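You operate a simulated robot arm through the tools that you are given. There is no shell and no other tool. Be economical: measure what you need, move in short steps, check, and stop when the job is done.

The job below is to be done with a simulated robot arm. You get a single attempt, and the scene is never put back.

TASK
Check the white sensor at 200 C in well 3 and rack it by its reading.
Fine: its plastic handle stays cool; over 5 C off the block heat goes in the red rack, else the green; switch the sensor tester off after.

Only the result counts: the job must be done as asked and must still hold three seconds after the hand-in. Knocking over, shifting, dropping, spilling or breaking anything else fails it.

THE ROBOT
A 7-joint arm with a two-finger parallel gripper, fixed in place. Base frame: the origin is at the foot of the arm, x ahead of it, y to its left, z up; the work surface is at about z = 4. Readings come in mm, degrees, newtons and seconds.
With the tool pointing down near the work surface it reaches from about 240 to 620 mm from the base axis. Its first joint turns from -66.0 to 66.0 degrees. Payload 2.6 kg.
The TCP is the grasp point between the finger pads, 30 mm short of the fingertips. In the tool frame z runs along the fingers and y along their closing line. Largest opening 94 mm; finger width 28, thickness 10; the body of the gripper, 50 by 96 mm, starts 55 mm behind the TCP.
Orientation is told as [roll, pitch, yaw] about the base's x, y, z axes, in that order, counted from this pose: with the fingers straight down and closing along the base's y, the tool's x points along the base's -x, its y along +y and its z along -z.

THE INTERFACE
- The arm moves only by the tool nudge_tool. Its argument "commands" is a list of rows, each an object of numbers (a shift or turn left out is 0, a gripper value left out holds the last): "tx", "ty", "tz": the shift along the tool's x, y, z in units of 40 mm (1.0 is 40 mm); "rx", "ry", "rz": the turn, a rotation vector about the tool's x, y, z in units of 8 degrees (1.0 is 8 degrees); "hand": the opening, from 0 (shut) to 1 (fully open). In form: [{"tx": .., "ty": .., "tz": .., "rx": .., "ry": .., "rz": .., "hand": ..}, ...]. A call has 1 to 10 rows; each row shifts and turns the commanded pose from where the row before left it, along the tool's axes as they then stand. A call with a number of a shift or a turn outside -1 to 1 is refused whole. Each row takes 0.2 s and may step no farther than 50 mm and 8.6 degrees from the row before; otherwise, or with a gripper value out of range, the whole call is refused. A pose out of reach is approached as far as the arm can. The call stops where the force on the tool passes 70 N (or 10 N more than at its start, if that is more) or the arm is blocked; 0.2 s more then pass. The fingers move at their own pace (about 72 mm/s each) and stop on an object; they squeeze with about 27 N. The grip force told is the motor's: it shows also when the fingers shut on nothing. Time passes only in rows, and 0.2 s behind the last, so rows that do not move let the fingers close. It gives the time, the measured TCP pose, the force on the tool (base axes), the opening and the grip force at its end, in the units of the frame above (readings bear some noise).
- Cameras (640 x 400 px; columns grow to the right, rows downward): "scene" is fixed at [47.9, 441.7, 573.1]; the picture's right is [-0.66, -0.75, 0.00], its down [-0.36, 0.32, -0.88] and it looks along [0.66, -0.58, -0.48] (base axes); focal length 269 px, centre (320, 200). "wrist" rides on the gripper at [-37, 0, -58] in the tool frame; the picture's right is [0.00, -1.00, 0.00], its down [0.97, 0.00, -0.24] and it looks along [0.24, 0.00, 0.97] (tool axes); focal length 218 px, centre (320, 200).
- capture(camera): a new picture of that camera. The clock stands still meanwhile.
- pixel_to_xyz(camera, pixels): for up to 12 pixels [column, row] of the newest picture of that camera ("zoom" is the newest enlarged one), the place [x, y, z] in the base frame of the surface seen there, good to about 2 mm. The clock stands still meanwhile.
- enlarge(camera, box): a new picture of the part [left, top, right, bottom] of that camera's present view, enlarged. The clock stands still meanwhile.
- close_job(): hands the job in; it is judged then, once.

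Work in short steps. Measure before you move; look again where a grasp or a placing could have gone wrong, and mend it. You have 80 turns and 34 pictures in all, those below and enlarged ones among them. Open the gripper and draw the arm clear of the work before you hand the job in, unless the task says otherwise; then end with one line.

The tools are called after ">>>" by a JSON object that holds its "api" and its "payload". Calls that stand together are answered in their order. nudge_tool: Moves the arm, as the interface text tells. Its arguments: {"type":"object","properties":{"commands":{"type":"array"}},"required":["commands"]} The other tools are called the same way: capture (camera) takes a picture; pixel_to_xyz (camera, pixels) gives the place of the surface under pixels of a picture; enlarge (camera, box) takes an enlarged picture of a part of a camera's view; close_job () hands the job in.

At the start:

```text
time: 0.0
position: [295.5, 11.8, 444.3]
ee_rot: [0.1, 0.0, 0.0]
ft_force: [0.3, -0.3, 0.2]
gripper_width: 94.0
grip_force: 0.0
```

scene: 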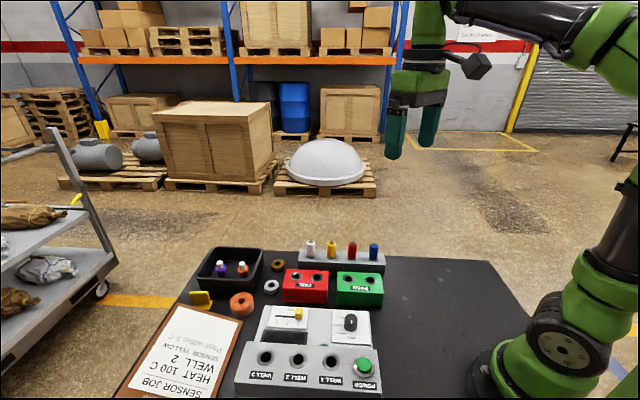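
wrist: 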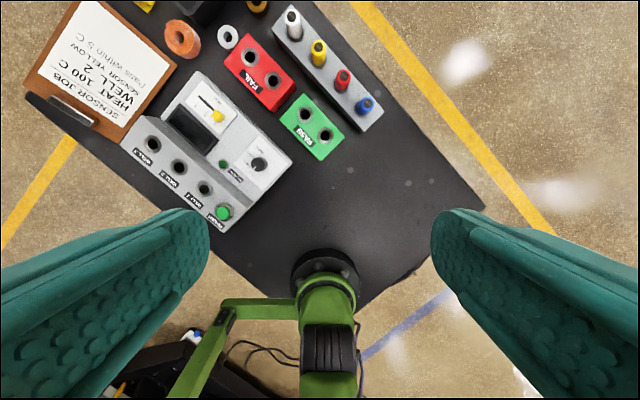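

The scene shows a tester with wells, a slider, a knob and a power button. The clipboard (a yellow-sensor job) differs from my task, so I follow the task. I enlarge both views to read the details.

>>> {"api": "enlarge", "payload": {"camera": "wrist", "box": [110, 60, 310, 240]}}

>>> {"api": "enlarge", "payload": {"camera": "scene", "box": [220, 230, 400, 400]}}

```text
2.22 times, centred on (210, 150) of wrist
```

zoom: 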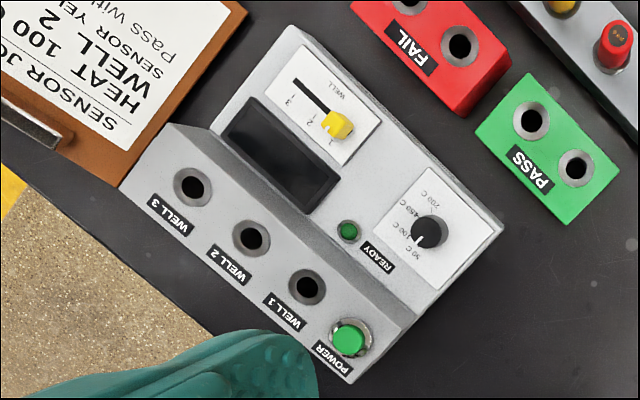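

```text
2.35 times, centred on (310, 315) of scene
```

zoom: 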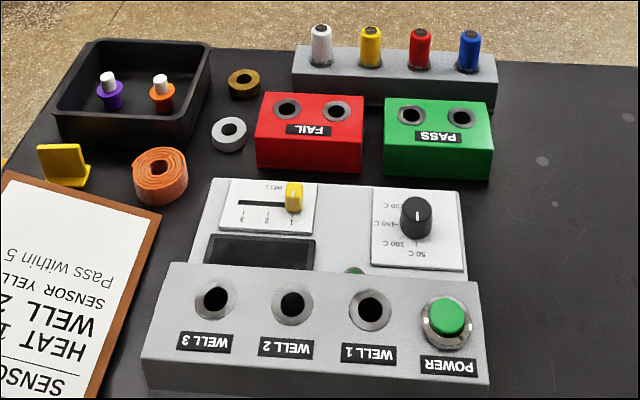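

I measure the key points in the enlarged scene picture.

>>> {"api": "pixel_to_xyz", "payload": {"camera": "zoom", "pixels": [[320, 28], [318, 60], [370, 28], [468, 34], [215, 302], [292, 305], [369, 308], [446, 312], [294, 187], [294, 208], [416, 205], [240, 205]]}}

>>> {"api": "pixel_to_xyz", "payload": {"camera": "wrist", "pixels": [[292, 14], [295, 35], [318, 46], [362, 103], [152, 143], [179, 167], [204, 190], [223, 213], [216, 116], [258, 164], [252, 56], [272, 79]]}}

>>> {"api": "pixel_to_xyz", "payload": {"camera": "zoom", "pixels": [[287, 107], [336, 110], [411, 115], [460, 118], [262, 97], [362, 98], [388, 100], [488, 105], [298, 50], [494, 56], [260, 165], [357, 170]]}}

>>> {"api": "pixel_to_xyz", "payload": {"camera": "zoom", "pixels": [[212, 180], [456, 190], [165, 265], [475, 285], [145, 360], [487, 385], [245, 215], [268, 215], [291, 222], [400, 215], [465, 268], [260, 250]]}}

```text
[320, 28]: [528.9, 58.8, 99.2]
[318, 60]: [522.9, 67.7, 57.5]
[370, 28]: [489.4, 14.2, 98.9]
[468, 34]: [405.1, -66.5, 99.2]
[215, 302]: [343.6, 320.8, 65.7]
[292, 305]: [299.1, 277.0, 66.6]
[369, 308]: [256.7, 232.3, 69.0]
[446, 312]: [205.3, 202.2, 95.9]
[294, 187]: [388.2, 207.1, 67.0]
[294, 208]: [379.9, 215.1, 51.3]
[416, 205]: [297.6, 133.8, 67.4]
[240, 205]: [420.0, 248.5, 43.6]
```

```text
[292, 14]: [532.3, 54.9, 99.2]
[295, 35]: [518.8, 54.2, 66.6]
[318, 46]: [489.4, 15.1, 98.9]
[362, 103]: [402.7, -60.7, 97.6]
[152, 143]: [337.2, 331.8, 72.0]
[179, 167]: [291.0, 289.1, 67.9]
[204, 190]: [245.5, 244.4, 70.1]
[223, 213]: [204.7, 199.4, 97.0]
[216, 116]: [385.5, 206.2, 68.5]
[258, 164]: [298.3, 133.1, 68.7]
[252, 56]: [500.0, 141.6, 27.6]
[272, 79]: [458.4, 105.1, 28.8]
```

```text
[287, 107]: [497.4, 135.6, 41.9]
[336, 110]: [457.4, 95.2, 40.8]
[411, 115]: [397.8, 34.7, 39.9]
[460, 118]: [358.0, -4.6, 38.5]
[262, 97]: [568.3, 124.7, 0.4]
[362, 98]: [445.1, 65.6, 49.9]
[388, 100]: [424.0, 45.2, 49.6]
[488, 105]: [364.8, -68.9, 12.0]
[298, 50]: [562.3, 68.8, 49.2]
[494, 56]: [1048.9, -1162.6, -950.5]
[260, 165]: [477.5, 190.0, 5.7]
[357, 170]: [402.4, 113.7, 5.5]
```

```text
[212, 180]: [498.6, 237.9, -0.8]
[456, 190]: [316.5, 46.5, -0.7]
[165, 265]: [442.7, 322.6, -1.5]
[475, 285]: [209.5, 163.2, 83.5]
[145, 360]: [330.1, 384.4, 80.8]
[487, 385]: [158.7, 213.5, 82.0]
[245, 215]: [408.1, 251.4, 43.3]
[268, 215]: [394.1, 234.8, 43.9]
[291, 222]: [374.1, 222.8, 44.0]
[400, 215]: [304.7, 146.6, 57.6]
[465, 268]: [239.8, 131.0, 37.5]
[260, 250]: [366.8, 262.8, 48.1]
```

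Distances are known roughly. I turn the tool about 44° to match the fixtures and hover over the tester for a closer look.

>>> {"api": "nudge_tool", "payload": {"commands": [{"rz": -1}, {"rz": -1}, {"rz": -1}, {"rz": -1}, {"rz": -1}, {"rz": -0.5}]}}

>>> {"api": "nudge_tool", "payload": {"commands": [{"tx": -0.595, "ty": 0.513, "tz": 0.693}, {"tx": -0.595, "ty": 0.513, "tz": 0.693}, {"tx": -0.595, "ty": 0.513, "tz": 0.693}, {"tx": -0.595, "ty": 0.513, "tz": 0.693}, {"tx": -0.595, "ty": 0.513, "tz": 0.693}, {"tx": -0.595, "ty": 0.513, "tz": 0.693}, {"tx": -0.595, "ty": 0.513, "tz": 0.693}, {}]}}

>>> {"api": "capture", "payload": {"camera": "wrist"}}

```text
time: 1.4
position: [294.4, 11.5, 444.2]
ee_rot: [0.0, 0.1, 44.1]
ft_force: [-0.6, 0.5, -0.6]
gripper_width: 94.0
grip_force: 0.1
```

```text
time: 3.2
position: [314.6, 234.1, 252.4]
ee_rot: [0.0, -0.1, 43.9]
ft_force: [0.2, -0.4, 0.0]
gripper_width: 94.0
grip_force: 0.1
```

```text
29 pictures are left
```

wrist: 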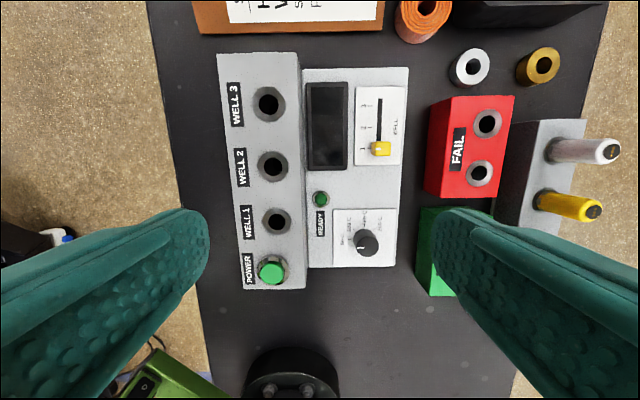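

I enlarge the panel to read knob and slider marks.

>>> {"api": "enlarge", "payload": {"camera": "wrist", "box": [300, 70, 420, 270]}}

>>> {"api": "pixel_to_xyz", "payload": {"camera": "wrist", "pixels": [[253, 92], [286, 102], [268, 87], [268, 124], [272, 268], [381, 148], [379, 100], [379, 128], [368, 243], [366, 235], [300, 60], [300, 285]]}}

>>> {"api": "pixel_to_xyz", "payload": {"camera": "wrist", "pixels": [[305, 80], [309, 260], [400, 80], [393, 255], [488, 112], [488, 138], [473, 124], [503, 124], [480, 162], [480, 188], [465, 174], [495, 174]]}}

```text
2.00 times, centred on (360, 170) of wrist
```

zoom: 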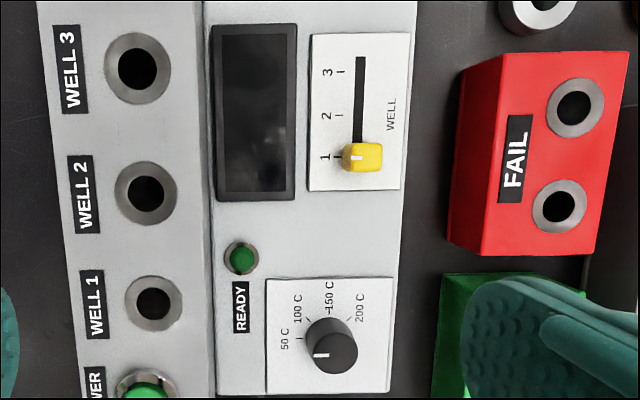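

```text
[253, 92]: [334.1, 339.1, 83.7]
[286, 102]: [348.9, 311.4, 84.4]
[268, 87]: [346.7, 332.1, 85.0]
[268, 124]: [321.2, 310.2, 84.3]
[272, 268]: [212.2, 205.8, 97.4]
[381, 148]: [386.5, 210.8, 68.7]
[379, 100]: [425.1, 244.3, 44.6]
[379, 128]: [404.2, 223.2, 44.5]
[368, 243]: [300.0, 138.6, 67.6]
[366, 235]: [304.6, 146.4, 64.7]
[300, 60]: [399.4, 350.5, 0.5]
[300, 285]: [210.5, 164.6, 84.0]
```

```text
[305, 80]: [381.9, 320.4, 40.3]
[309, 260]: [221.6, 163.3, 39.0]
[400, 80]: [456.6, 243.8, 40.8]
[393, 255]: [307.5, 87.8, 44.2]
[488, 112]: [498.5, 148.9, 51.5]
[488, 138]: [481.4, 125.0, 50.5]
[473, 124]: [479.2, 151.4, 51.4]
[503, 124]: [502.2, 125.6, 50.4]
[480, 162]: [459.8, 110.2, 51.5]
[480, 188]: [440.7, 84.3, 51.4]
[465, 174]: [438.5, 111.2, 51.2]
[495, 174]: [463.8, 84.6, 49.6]
```

I enlarge the knob further to see the tick angles.

>>> {"api": "enlarge", "payload": {"camera": "wrist", "box": [330, 205, 400, 270]}}

>>> {"api": "pixel_to_xyz", "payload": {"camera": "zoom", "pixels": [[320, 200], [100, 200], [200, 350], [400, 100], [300, 60]]}}

```text
6.15 times, centred on (365, 238) of wrist
```

zoom: 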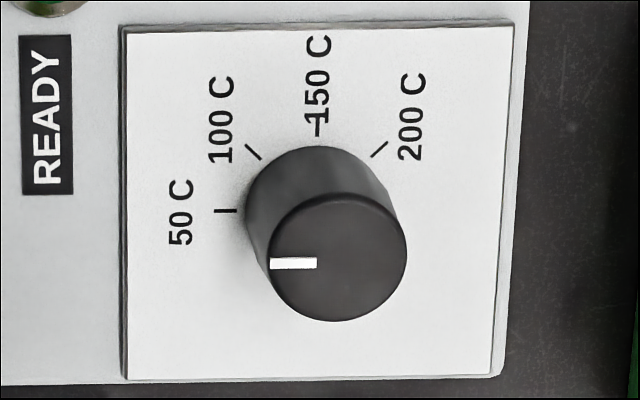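

```text
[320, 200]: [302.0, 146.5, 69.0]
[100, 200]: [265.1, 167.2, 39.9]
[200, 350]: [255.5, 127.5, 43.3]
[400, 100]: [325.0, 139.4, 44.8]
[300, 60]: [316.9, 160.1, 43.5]
```

Knob points at 50 C (ticks are 45° apart: 50 left, 200 upper right), and the slider is at 1, with position 3 about 47.5 mm outward. I go above the slider at about (385.5, 209).

>>> {"api": "nudge_tool", "payload": {"commands": [{"tx": -0.2025, "ty": -0.425, "tz": 0.765, "rz": -0.13, "hand": 0.5}, {"tx": -0.2025, "ty": -0.425, "tz": 0.765}, {"tx": -0.2025, "ty": -0.425, "tz": 0.765}, {"tx": -0.2025, "ty": -0.425, "tz": 0.765}, {}]}}

>>> {"api": "capture", "payload": {"camera": "wrist"}}

```text
time: 4.4
position: [387.2, 208.6, 131.0]
ee_rot: [-0.1, 0.0, 45.1]
ft_force: [0.4, -0.4, -0.2]
gripper_width: 47.1
grip_force: 0.1
```

```text
26 pictures are left
```

wrist: 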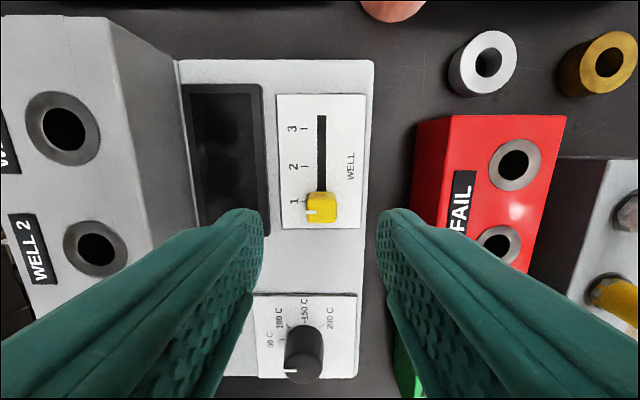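

The slider sits centred between the fingers and about 3 mm outward. I narrow the opening, go down and pinch it.

>>> {"api": "nudge_tool", "payload": {"commands": [{"tx": -0.06, "hand": 0.38}, {"tz": 0.6}, {"tz": 0.6}, {}, {"hand": 0}, {}, {}]}}

```text
time: 6.0
position: [390.0, 209.2, 79.8]
ee_rot: [0.0, 0.0, 45.0]
ft_force: [2.6, -0.3, -4.8]
gripper_width: 17.4
grip_force: 45.4
```

It is gripped (17.4 mm). I slide 47.5 mm outward to position 3.

>>> {"api": "nudge_tool", "payload": {"commands": [{"tx": -0.24}, {"tx": -0.24}, {"tx": -0.24}, {"tx": -0.24}, {"tx": -0.23}, {}]}}

>>> {"api": "nudge_tool", "payload": {"commands": [{"hand": 0.38}, {}, {"tz": -0.6}, {"tz": -0.6}, {}]}}

>>> {"api": "capture", "payload": {"camera": "wrist"}}

```text
time: 7.4
position: [423.3, 243.4, 81.1]
ee_rot: [-0.2, -0.3, 45.0]
ft_force: [-1.0, 0.5, 25.1]
gripper_width: 17.5
grip_force: 44.9
```

```text
time: 8.6
position: [419.6, 241.0, 128.5]
ee_rot: [0.0, 0.0, 45.0]
ft_force: [-0.3, -0.3, 1.0]
gripper_width: 35.5
grip_force: 0.0
```

```text
25 pictures are left
```

wrist: 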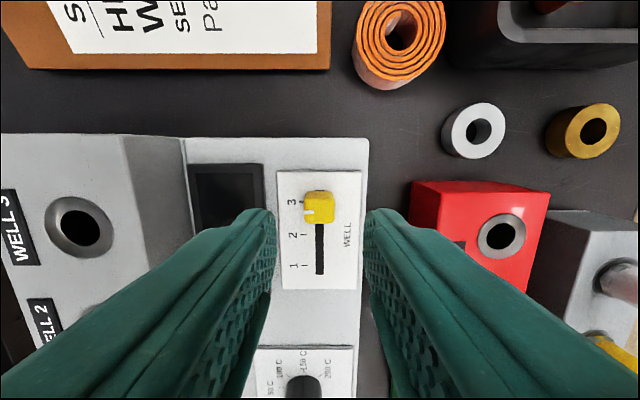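

I enlarge to check that the slider pointer is at the 3.

>>> {"api": "enlarge", "payload": {"camera": "wrist", "box": [270, 165, 370, 290]}}

>>> {"api": "pixel_to_xyz", "payload": {"camera": "wrist", "pixels": [[319, 198], [319, 212], [304, 204], [304, 235], [304, 266], [319, 250]]}}

```text
3.20 times, centred on (320, 228) of wrist
```

zoom: 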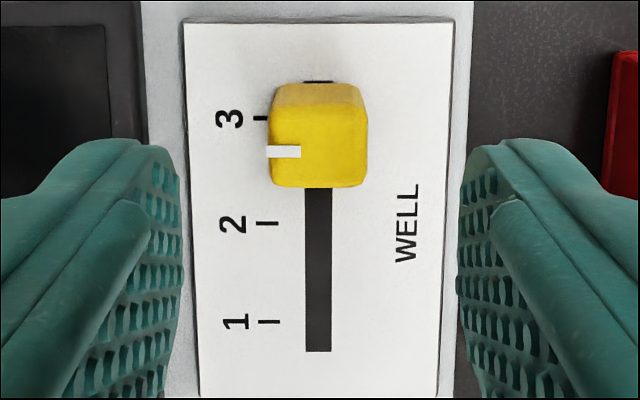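

```text
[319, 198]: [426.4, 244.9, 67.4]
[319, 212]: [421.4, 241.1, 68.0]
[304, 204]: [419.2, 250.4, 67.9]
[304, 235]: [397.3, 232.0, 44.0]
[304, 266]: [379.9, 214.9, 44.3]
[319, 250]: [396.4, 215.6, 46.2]
```

The pointer lines up with 3 once parallax is corrected. Next I move above the knob at (296.5, 135) and then pre-turn the wrist for the 135° turn.

>>> {"api": "nudge_tool", "payload": {"commands": [{"tx": 0.81, "ty": 0.06, "hand": 0.6}, {"tx": 0.81, "ty": 0.06}, {"tx": 0.81, "ty": 0.06}, {"tx": 0.81, "ty": 0.06}, {"tx": 0.81, "ty": 0.06}, {}]}}

>>> {"api": "nudge_tool", "payload": {"commands": [{"rz": -1}, {"rz": -1}, {"rz": -1}, {"rz": -1}, {"rz": -1}, {"rz": -1}, {"rz": -1}, {"rz": -1}, {"rz": -0.44}, {}]}}

>>> {"api": "capture", "payload": {"camera": "wrist"}}

```text
time: 10.0
position: [300.0, 135.4, 128.3]
ee_rot: [0.0, 0.0, 45.1]
ft_force: [-0.6, 0.1, -0.1]
gripper_width: 56.3
grip_force: 0.2
```

```text
time: 12.2
position: [298.0, 134.7, 127.9]
ee_rot: [0.0, 0.0, 112.6]
ft_force: [0.6, 0.7, 0.0]
gripper_width: 56.6
grip_force: 0.1
```

```text
23 pictures are left
```

wrist: 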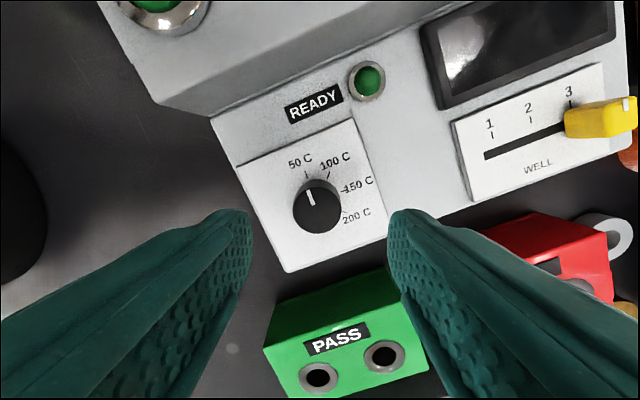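

The knob top at (317, 210) is about 2 mm off the TCP. I correct that, lower onto the knob and close.

>>> {"api": "nudge_tool", "payload": {"commands": [{"tx": -0.05, "ty": 0.04}, {"tz": 0.6}, {"tz": 0.61}, {}, {"hand": 0}, {}, {}]}}

```text
time: 13.8
position: [296.6, 135.1, 80.3]
ee_rot: [0.2, 0.0, 112.4]
ft_force: [-7.4, -2.8, 0.2]
gripper_width: 28.9
grip_force: 44.7
```

The knob is gripped (28.9 mm). I turn it clockwise 135° in two calls.

>>> {"api": "nudge_tool", "payload": {"commands": [{"rz": 0.9}, {"rz": 0.9}, {"rz": 0.9}, {"rz": 0.9}, {"rz": 0.9}, {"rz": 0.9}, {"rz": 0.9}, {"rz": 0.9}, {"rz": 0.9}, {"rz": 0.9}]}}

>>> {"api": "nudge_tool", "payload": {"commands": [{"rz": 0.9}, {"rz": 0.9}, {"rz": 0.9}, {"rz": 0.9}, {"rz": 0.9}, {"rz": 0.9}, {"rz": 0.9}, {"rz": 0.9}, {"rz": 0.7}, {}]}}

```text
time: 16.0
position: [297.5, 134.8, 80.1]
ee_rot: [0.1, 0.1, 40.3]
ft_force: [-13.5, -15.2, 12.5]
gripper_width: 29.0
grip_force: 45.0
```

```text
time: 18.2
position: [296.6, 135.0, 79.2]
ee_rot: [0.0, 0.0, -22.8]
ft_force: [0.2, -26.6, 19.9]
gripper_width: 28.9
grip_force: 45.6
```

Turned 135° in all (yaw 112.4 to -22.8). I open, lift and look.

>>> {"api": "nudge_tool", "payload": {"commands": [{"hand": 0.6}, {}, {"tz": -0.6}, {"tz": -0.7}, {}]}}

>>> {"api": "enlarge", "payload": {"camera": "wrist", "box": [240, 130, 400, 260]}}

```text
time: 19.4
position: [296.4, 137.6, 131.6]
ee_rot: [0.0, 0.0, -22.7]
ft_force: [-0.2, -0.1, -0.5]
gripper_width: 56.4
grip_force: 0.1
```

```text
3.08 times, centred on (320, 195) of wrist
```

zoom: 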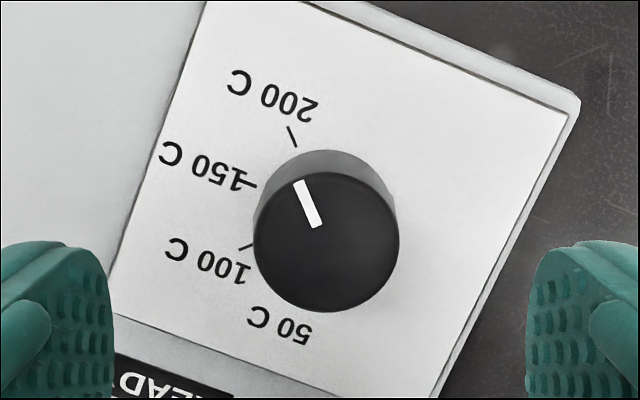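

The pointer lines up with 200 C. I return the wrist to 45° and go above the power button at about (208, 204), fingers shut.

>>> {"api": "nudge_tool", "payload": {"commands": [{"rz": -0.94, "tz": -0.1, "hand": 0}, {"rz": -0.94, "tz": -0.1}, {"rz": -0.94, "tz": -0.1}, {"rz": -0.94, "tz": -0.1}, {"rz": -0.94, "tz": -0.1}, {"rz": -0.94, "tz": -0.1}, {"rz": -0.94, "tz": -0.1}, {"rz": -0.94, "tz": -0.1}, {"rz": -0.94, "tz": -0.1}]}}

>>> {"api": "nudge_tool", "payload": {"commands": [{"tx": 0.13, "ty": 0.913}, {"tx": 0.13, "ty": 0.913}, {"tx": 0.13, "ty": 0.913}, {}]}}

>>> {"api": "capture", "payload": {"camera": "wrist"}}

```text
time: 21.4
position: [296.0, 134.3, 166.8]
ee_rot: [0.1, 0.0, 45.2]
ft_force: [0.0, 0.4, -0.7]
gripper_width: 0.0
grip_force: 26.7
```

```text
time: 22.4
position: [207.3, 200.8, 168.0]
ee_rot: [0.0, 0.0, 45.0]
ft_force: [0.0, -0.2, -0.2]
gripper_width: 0.0
grip_force: 26.8
```

```text
21 pictures are left
```

wrist: 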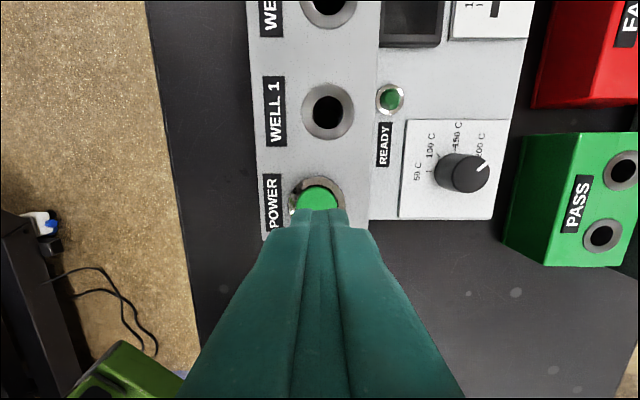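

The button at (317, 205) is nearly under the fingertips. I go down to just above its top.

>>> {"api": "nudge_tool", "payload": {"commands": [{"tx": 0.02, "ty": 0.05, "tz": 0.45}, {"tz": 0.5}, {"tz": 0.05}, {"tz": 0.05}, {"tz": 0.05}, {}]}}

```text
time: 23.8
position: [205.3, 201.9, 123.7]
ee_rot: [0.0, -0.1, 45.0]
ft_force: [2.6, -1.2, 3.4]
gripper_width: 0.0
grip_force: 26.7
```

Light contact (3.4 N, tips about 94). I press a little more, then back off and look.

>>> {"api": "nudge_tool", "payload": {"commands": [{"tz": 0.06}, {"tz": 0.06}, {}]}}

>>> {"api": "enlarge", "payload": {"camera": "scene", "box": [220, 280, 400, 400]}}

```text
time: 24.6
position: [206.0, 201.8, 119.5]
ee_rot: [-0.1, 0.0, 45.0]
ft_force: [-9.9, -6.6, 28.9]
gripper_width: 0.0
grip_force: 27.2
```

```text
3.33 times, centred on (310, 340) of scene
```

zoom: 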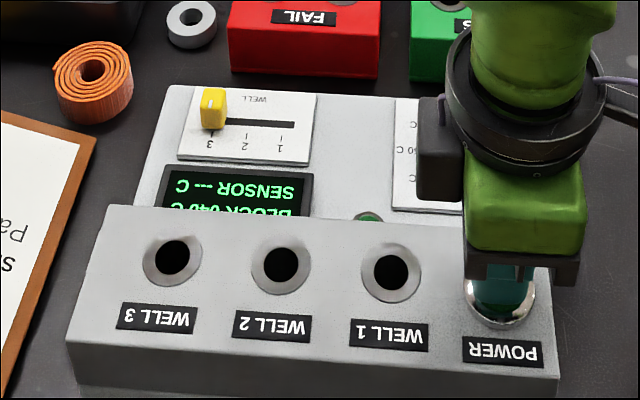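

It is on: "BLOCK 040 C, SENSOR ---". I raise the arm and go above the white sensor at about (531, 57).

>>> {"api": "nudge_tool", "payload": {"commands": [{"tz": -0.5}, {"tz": -0.8}, {"tz": -0.8}, {}]}}

>>> {"api": "nudge_tool", "payload": {"commands": [{"tx": -0.352, "ty": -0.921, "hand": 0.6}, {"tx": -0.352, "ty": -0.921}, {"tx": -0.352, "ty": -0.921}, {"tx": -0.352, "ty": -0.921}, {"tx": -0.352, "ty": -0.921}, {"tx": -0.352, "ty": -0.921}, {"tx": -0.352, "ty": -0.921}, {"tx": -0.352, "ty": -0.921}, {"tx": -0.352, "ty": -0.921}, {}]}}

>>> {"api": "capture", "payload": {"camera": "wrist"}}

```text
time: 25.6
position: [208.0, 201.8, 204.0]
ee_rot: [0.0, -0.1, 45.0]
ft_force: [0.0, -0.3, -0.3]
gripper_width: 0.1
grip_force: 27.3
```

```text
time: 27.8
position: [530.3, 57.2, 198.3]
ee_rot: [0.0, 0.0, 45.1]
ft_force: [-0.4, 0.2, 0.2]
gripper_width: 56.7
grip_force: 0.1
```

```text
19 pictures are left
```

wrist: 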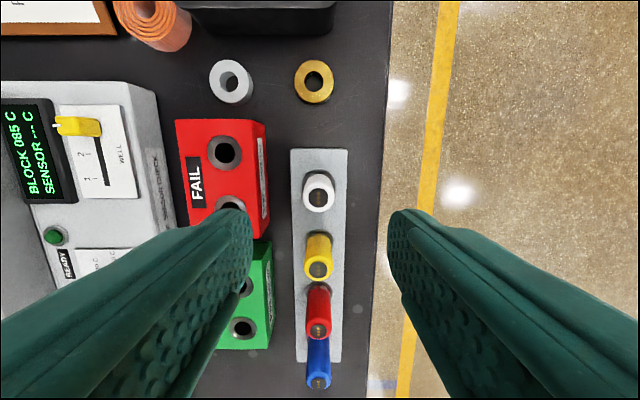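

White cap top (317, 197) is 2 mm to +y of the tool. I correct, lower to z of about 85 and grip the handle.

>>> {"api": "nudge_tool", "payload": {"commands": [{"ty": 0.055, "tz": 0.7}, {"tz": 0.7}, {"tz": 0.7}, {"tz": 0.7}, {}, {"hand": 0}, {}, {}]}}

```text
time: 29.6
position: [527.3, 59.8, 89.0]
ee_rot: [0.0, -0.1, 45.0]
ft_force: [0.6, -0.4, 0.3]
gripper_width: 23.8
grip_force: 26.8
```

Gripped at 23.8 mm. I lift slowly and check the hold and probe length.

>>> {"api": "nudge_tool", "payload": {"commands": [{"tz": -0.25}, {"tz": -0.5}, {"tz": -0.7}, {"tz": -0.7}, {"tz": -0.7}, {}]}}

>>> {"api": "capture", "payload": {"camera": "scene"}}

```text
time: 31.0
position: [531.2, 59.3, 202.6]
ee_rot: [0.1, 0.1, 45.0]
ft_force: [-0.4, 0.5, -0.6]
gripper_width: 23.8
grip_force: 27.3
```

```text
18 pictures are left
```

scene: 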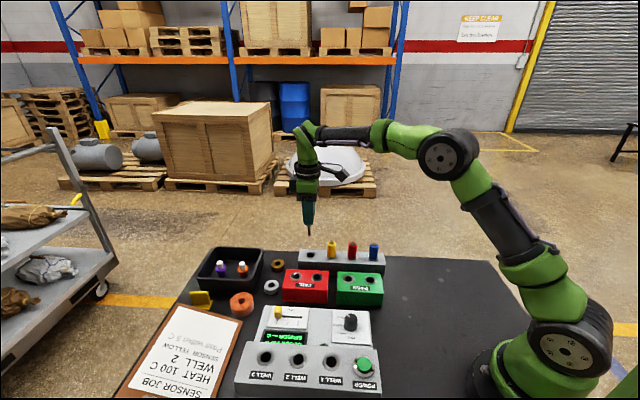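

The white sensor is lifted out. I enlarge to measure the probe.

>>> {"api": "enlarge", "payload": {"camera": "scene", "box": [285, 190, 335, 240]}}

>>> {"api": "pixel_to_xyz", "payload": {"camera": "zoom", "pixels": [[320, 344], [320, 320], [320, 290]]}}

```text
8.00 times, centred on (310, 215) of scene
```

zoom: 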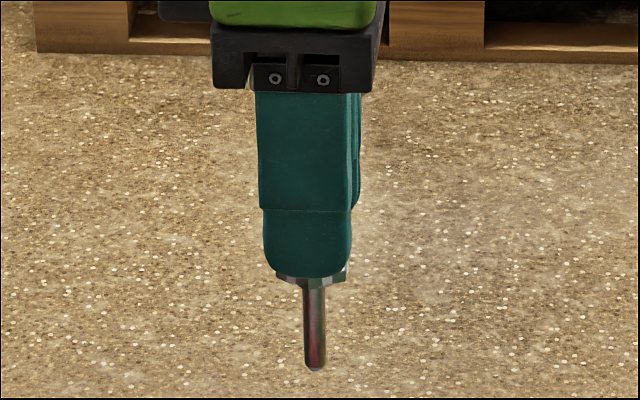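

```text
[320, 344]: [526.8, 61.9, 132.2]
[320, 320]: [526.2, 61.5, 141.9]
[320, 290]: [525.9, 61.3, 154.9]
```

The probe sticks out about 35 mm below the handle; the tip is near z 122, clear of everything. I carry it to above well 3 at about (334.5, 322.5).

>>> {"api": "nudge_tool", "payload": {"commands": [{"tx": -0.131, "ty": 0.903}, {"tx": -0.131, "ty": 0.903}, {"tx": -0.131, "ty": 0.903}, {"tx": -0.131, "ty": 0.903}, {"tx": -0.131, "ty": 0.903}, {"tx": -0.131, "ty": 0.903}, {"tx": -0.131, "ty": 0.903}, {"tx": -0.131, "ty": 0.903}, {"tx": -0.131, "ty": 0.903}, {}]}}

>>> {"api": "capture", "payload": {"camera": "wrist"}}

>>> {"api": "enlarge", "payload": {"camera": "scene", "box": [210, 280, 390, 400]}}

```text
time: 33.2
position: [329.5, 324.6, 204.4]
ee_rot: [0.0, 0.0, 45.0]
ft_force: [0.2, -0.2, 0.0]
gripper_width: 23.6
grip_force: 26.7
```

```text
16 pictures are left
```

wrist: 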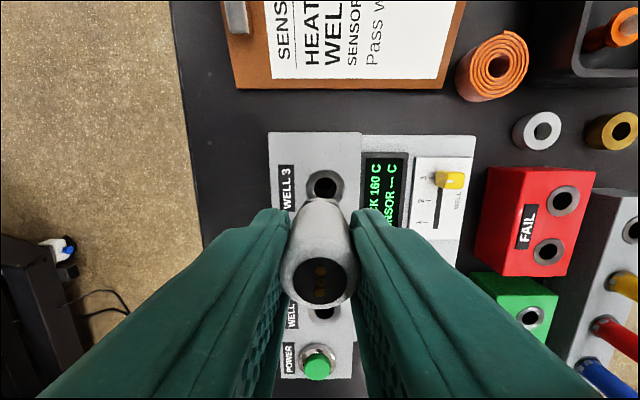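

```text
3.33 times, centred on (300, 340) of scene
```

zoom: 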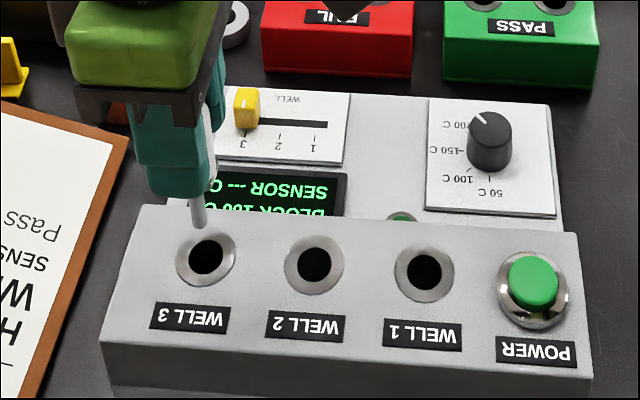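

Well 3's centre at wrist (324, 188) is about 3 mm outward and 4 mm to -y of the tool. I correct, lower partway and check the alignment.

>>> {"api": "nudge_tool", "payload": {"commands": [{"tx": -0.078, "ty": -0.092}, {"tz": 0.5}, {"tz": 0.3}, {}]}}

>>> {"api": "enlarge", "payload": {"camera": "scene", "box": [230, 310, 310, 390]}}

>>> {"api": "enlarge", "payload": {"camera": "wrist", "box": [270, 130, 370, 230]}}

```text
time: 34.2
position: [335.4, 322.5, 171.6]
ee_rot: [0.0, -0.1, 44.9]
ft_force: [-0.5, 0.2, -0.3]
gripper_width: 23.9
grip_force: 27.1
```

```text
5.00 times, centred on (270, 350) of scene
```

zoom: 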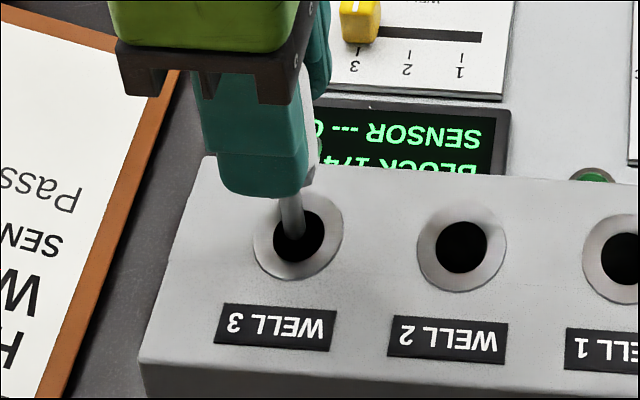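

```text
4.00 times, centred on (320, 180) of wrist
```

zoom: 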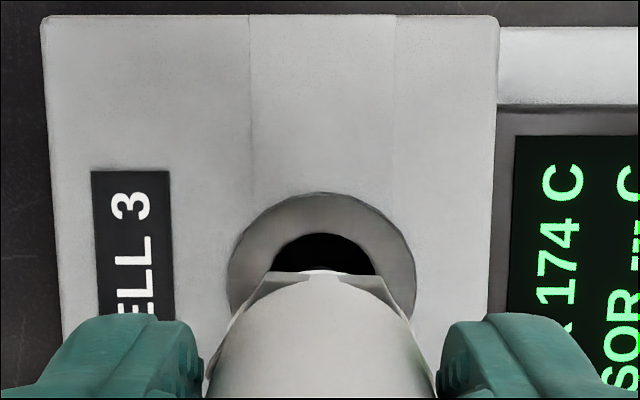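

The tip is over the hole, maybe 2 mm short toward the arm. I shift 1.2 mm and lower gently.

>>> {"api": "nudge_tool", "payload": {"commands": [{"tx": 0.03, "ty": -0.01}, {"tz": 0.25}, {"tz": 0.25}, {"tz": 0.25}, {"tz": 0.15}, {}]}}

```text
time: 35.6
position: [335.5, 321.1, 135.7]
ee_rot: [0.0, 0.0, 45.0]
ft_force: [0.3, -0.2, -0.3]
gripper_width: 24.1
grip_force: 26.8
```

It is entering freely, with no force. I continue in small steps towards the seat.

>>> {"api": "nudge_tool", "payload": {"commands": [{"tz": 0.1}, {"tz": 0.07}, {"tz": 0.06}, {}]}}

```text
time: 36.6
position: [335.9, 322.7, 128.8]
ee_rot: [-0.1, -0.2, 44.9]
ft_force: [-2.3, -7.4, 22.7]
gripper_width: 24.2
grip_force: 27.0
```

Contact at z of about 128 (23 N). I check whether the flange is seated and what the display shows.

>>> {"api": "enlarge", "payload": {"camera": "scene", "box": [230, 300, 330, 390]}}

```text
4.44 times, centred on (280, 345) of scene
```

zoom: 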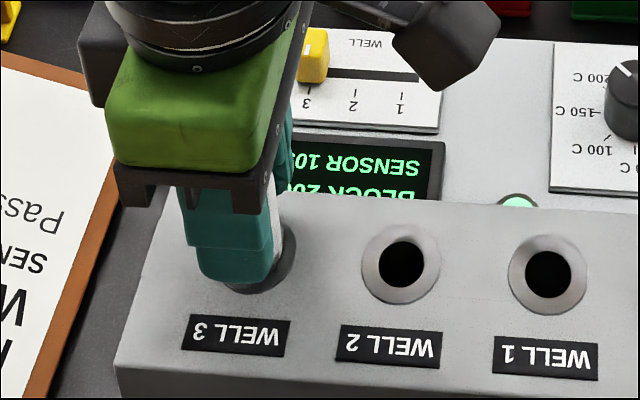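

Display shows BLOCK 200, SENSOR 10x rising, and the ready lamp is lit. I wait while holding, then read with the wrist camera.

>>> {"api": "nudge_tool", "payload": {"commands": [{}, {}, {}, {}, {}, {}, {}, {}, {}, {}]}}

>>> {"api": "nudge_tool", "payload": {"commands": [{}, {}, {}, {}, {}, {}, {}, {}, {}, {}]}}

>>> {"api": "nudge_tool", "payload": {"commands": [{}, {}, {}, {}, {}, {}, {}, {}, {}, {}]}}

>>> {"api": "capture", "payload": {"camera": "wrist"}}

```text
time: 38.8
position: [337.1, 322.5, 128.6]
ee_rot: [0.0, -0.3, 45.0]
ft_force: [6.0, -0.6, 21.7]
gripper_width: 23.7
grip_force: 27.8
```

```text
time: 41.0
position: [336.5, 322.5, 128.2]
ee_rot: [0.0, -0.1, 45.1]
ft_force: [5.5, 0.5, 20.8]
gripper_width: 23.9
grip_force: 27.2
```

```text
time: 43.2
position: [335.5, 322.8, 127.4]
ee_rot: [-0.1, -0.2, 45.0]
ft_force: [4.2, 1.1, 19.4]
gripper_width: 24.0
grip_force: 27.2
```

```text
11 pictures are left
```

wrist: 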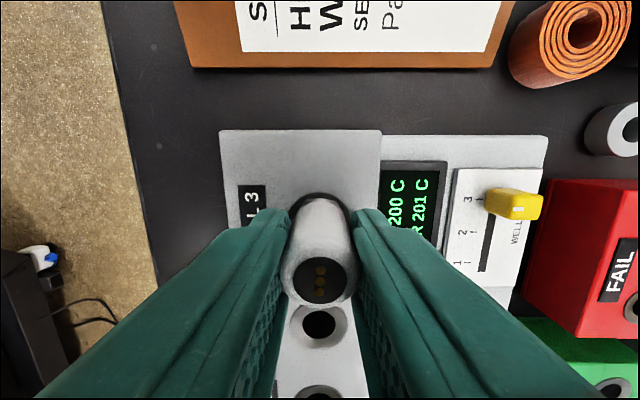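

Now BLOCK 200, SENSOR 201. I wait longer to be sure it has settled, then read it enlarged.

>>> {"api": "nudge_tool", "payload": {"commands": [{}, {}, {}, {}, {}, {}, {}, {}, {}, {}]}}

>>> {"api": "nudge_tool", "payload": {"commands": [{}, {}, {}, {}, {}, {}, {}, {}, {}, {}]}}

>>> {"api": "enlarge", "payload": {"camera": "wrist", "box": [370, 150, 460, 250]}}

```text
time: 45.4
position: [335.6, 323.1, 128.4]
ee_rot: [0.0, 0.0, 44.9]
ft_force: [2.9, 3.1, 16.0]
gripper_width: 24.1
grip_force: 27.0
```

```text
time: 47.6
position: [335.8, 322.4, 129.6]
ee_rot: [0.0, 0.1, 45.0]
ft_force: [0.8, 0.4, 13.5]
gripper_width: 23.9
grip_force: 27.1
```

```text
4.00 times, centred on (415, 200) of wrist
```

zoom: 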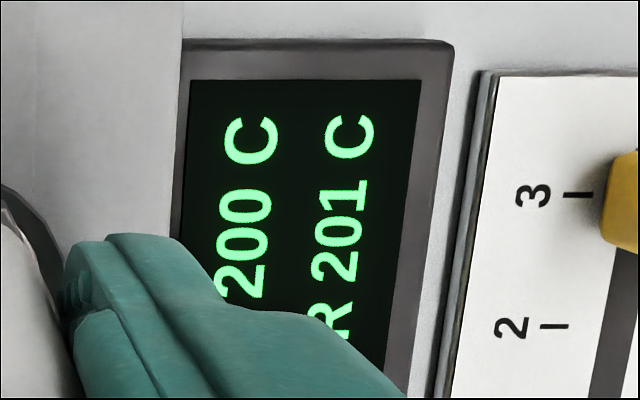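

Stable at 201 against 200, within 5 C, so it goes in the green rack. I lift it out and carry it above the green rack's upper hole at about (391.5, 43).

>>> {"api": "nudge_tool", "payload": {"commands": [{"tz": -0.3}, {"tz": -0.5}, {"tz": -0.6}, {"tz": -0.6}, {}]}}

>>> {"api": "nudge_tool", "payload": {"commands": [{"tx": 0.496, "ty": -0.739}, {"tx": 0.496, "ty": -0.739}, {"tx": 0.496, "ty": -0.739}, {"tx": 0.496, "ty": -0.739}, {"tx": 0.496, "ty": -0.739}, {"tx": 0.496, "ty": -0.739}, {"tx": 0.496, "ty": -0.739}, {"tx": 0.496, "ty": -0.739}, {}]}}

>>> {"api": "nudge_tool", "payload": {"commands": [{"tz": 0.5}, {"tz": 0.4}, {}]}}

>>> {"api": "capture", "payload": {"camera": "wrist"}}

```text
time: 48.8
position: [336.1, 322.0, 208.9]
ee_rot: [0.0, 0.1, 45.0]
ft_force: [0.6, -0.3, -0.6]
gripper_width: 24.2
grip_force: 26.6
```

```text
time: 50.8
position: [390.5, 39.7, 205.6]
ee_rot: [0.0, -0.1, 44.9]
ft_force: [-0.5, 0.0, 0.5]
gripper_width: 24.1
grip_force: 26.8
```

```text
time: 51.6
position: [391.7, 40.2, 170.9]
ee_rot: [0.0, 0.0, 45.0]
ft_force: [-0.6, 0.5, -0.4]
gripper_width: 24.0
grip_force: 27.1
```

```text
9 pictures are left
```

wrist: 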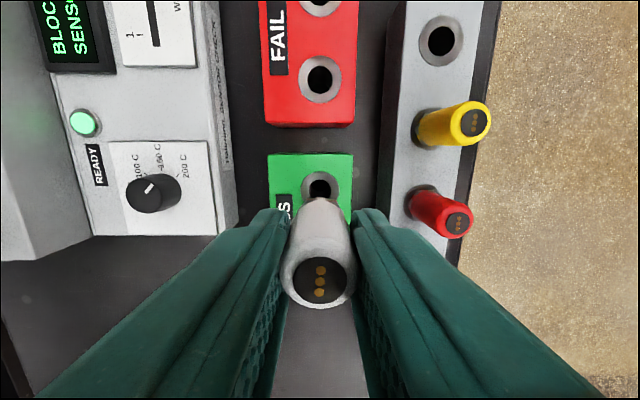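

The hole centre at (319.5, 188) is about 3 mm outward; allowing for the sensor's small offset I shift 1.5 mm, lower to just above and check.

>>> {"api": "nudge_tool", "payload": {"commands": [{"tx": -0.04}, {"tz": 0.4}, {"tz": 0.4}, {}]}}

>>> {"api": "enlarge", "payload": {"camera": "scene", "box": [310, 250, 390, 310]}}

```text
time: 52.6
position: [391.5, 42.3, 137.4]
ee_rot: [0.0, 0.0, 44.9]
ft_force: [0.3, 0.9, -0.4]
gripper_width: 24.1
grip_force: 27.3
```

```text
6.67 times, centred on (350, 280) of scene
```

zoom: 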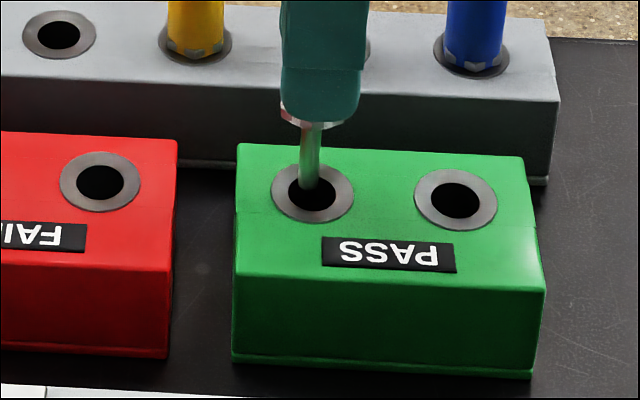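

The tip is at (308, 186) over the hole (312, 192), about the same relation as at the well. I lower gently.

>>> {"api": "nudge_tool", "payload": {"commands": [{"tx": 0.02, "tz": 0.15}, {"tz": 0.15}, {"tz": 0.2}, {"tz": 0.2}, {"tz": 0.15}, {}]}}

```text
time: 54.0
position: [393.1, 43.2, 105.7]
ee_rot: [0.1, 0.0, 45.0]
ft_force: [-1.5, -0.8, -1.2]
gripper_width: 24.0
grip_force: 26.9
```

It slides in freely. I lower the last 10 mm in small steps to the seat.

>>> {"api": "nudge_tool", "payload": {"commands": [{"tz": 0.1}, {"tz": 0.06}, {"tz": 0.05}, {}]}}

```text
time: 55.0
position: [392.3, 42.2, 96.8]
ee_rot: [0.0, 0.0, 45.1]
ft_force: [0.6, 0.9, -0.7]
gripper_width: 24.1
grip_force: 27.0
```

>>> {"api": "nudge_tool", "payload": {"commands": [{"tz": 0.05}, {"tz": 0.05}, {}]}}

```text
time: 55.8
position: [394.1, 42.2, 93.7]
ee_rot: [-0.2, -0.1, 44.9]
ft_force: [-8.0, -2.2, 22.8]
gripper_width: 24.0
grip_force: 27.3
```

Contact at 23 N, z of about 94, so it is seated. I release, rise and check.

>>> {"api": "nudge_tool", "payload": {"commands": [{"tz": -0.03}, {"hand": 0.5}, {}, {"tz": -0.5}, {"tz": -0.8}, {"tz": -0.8}, {"tz": -0.6}, {}]}}

>>> {"api": "enlarge", "payload": {"camera": "scene", "box": [220, 230, 400, 400]}}

```text
time: 57.6
position: [393.2, 43.8, 203.8]
ee_rot: [0.1, -0.1, 44.9]
ft_force: [0.0, 0.2, -1.3]
gripper_width: 47.1
grip_force: 0.1
```

```text
2.35 times, centred on (310, 315) of scene
```

zoom: 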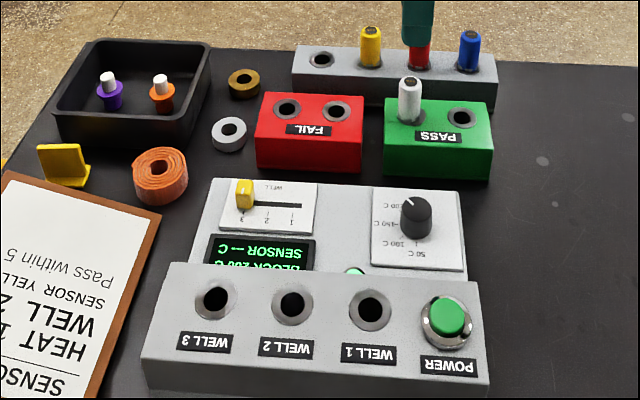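

The white sensor stands in the green rack. Next I go above the power button with the fingers shut.

>>> {"api": "nudge_tool", "payload": {"commands": [{"tx": 0.071, "ty": 0.874, "hand": 0}, {"tx": 0.071, "ty": 0.874}, {"tx": 0.071, "ty": 0.874}, {"tx": 0.071, "ty": 0.874}, {"tx": 0.071, "ty": 0.874}, {"tx": 0.071, "ty": 0.874}, {"tx": 0.071, "ty": 0.874}, {}]}}

```text
time: 59.4
position: [205.5, 199.0, 203.4]
ee_rot: [0.0, 0.0, 45.0]
ft_force: [-1.1, -0.2, 0.2]
gripper_width: 0.0
grip_force: 26.5
```

Position is within 3 mm of the earlier press. I correct and press as before, down to z of about 120.

>>> {"api": "nudge_tool", "payload": {"commands": [{"tx": -0.04, "ty": 0.03, "tz": 0.8}, {"tz": 0.8}, {"tz": 0.3}, {"tz": 0.1}, {"tz": 0.06}, {}]}}

```text
time: 60.8
position: [203.5, 202.9, 120.4]
ee_rot: [0.0, 0.0, 45.0]
ft_force: [-12.1, -3.8, 24.6]
gripper_width: 0.1
grip_force: 27.6
```

Pressed with about 25 N. I rise and check the display.

>>> {"api": "nudge_tool", "payload": {"commands": [{"tz": -0.5}, {"tz": -0.8}, {"tz": -0.8}, {"tz": -0.8, "hand": 0.6}, {}]}}

>>> {"api": "enlarge", "payload": {"camera": "scene", "box": [220, 230, 400, 400]}}

```text
time: 62.0
position: [203.1, 202.8, 235.7]
ee_rot: [0.0, 0.0, 45.0]
ft_force: [-0.3, 0.0, 0.2]
gripper_width: 56.4
grip_force: 0.2
```

```text
2.35 times, centred on (310, 315) of scene
```

zoom: 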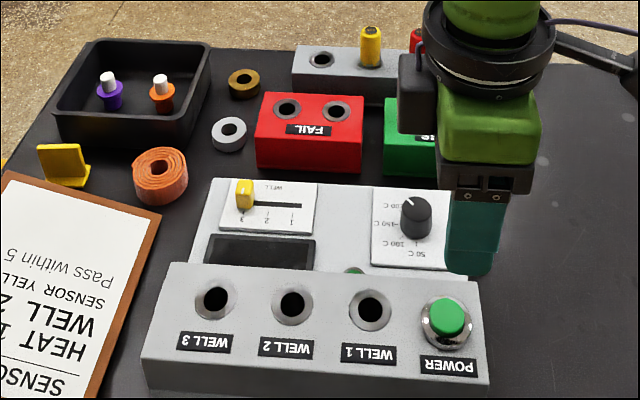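

The display and ready lamp are dark, so the tester is off. The sensor is racked, the gripper is open and the arm is clear, so I hand in.

>>> {"api": "close_job", "payload": {}}

```text
The job is handed in.
```

The white sensor read 201 C with the block at 200 C in well 3, within the 5 C limit, so it is in the green rack, and the sensor tester is switched off.
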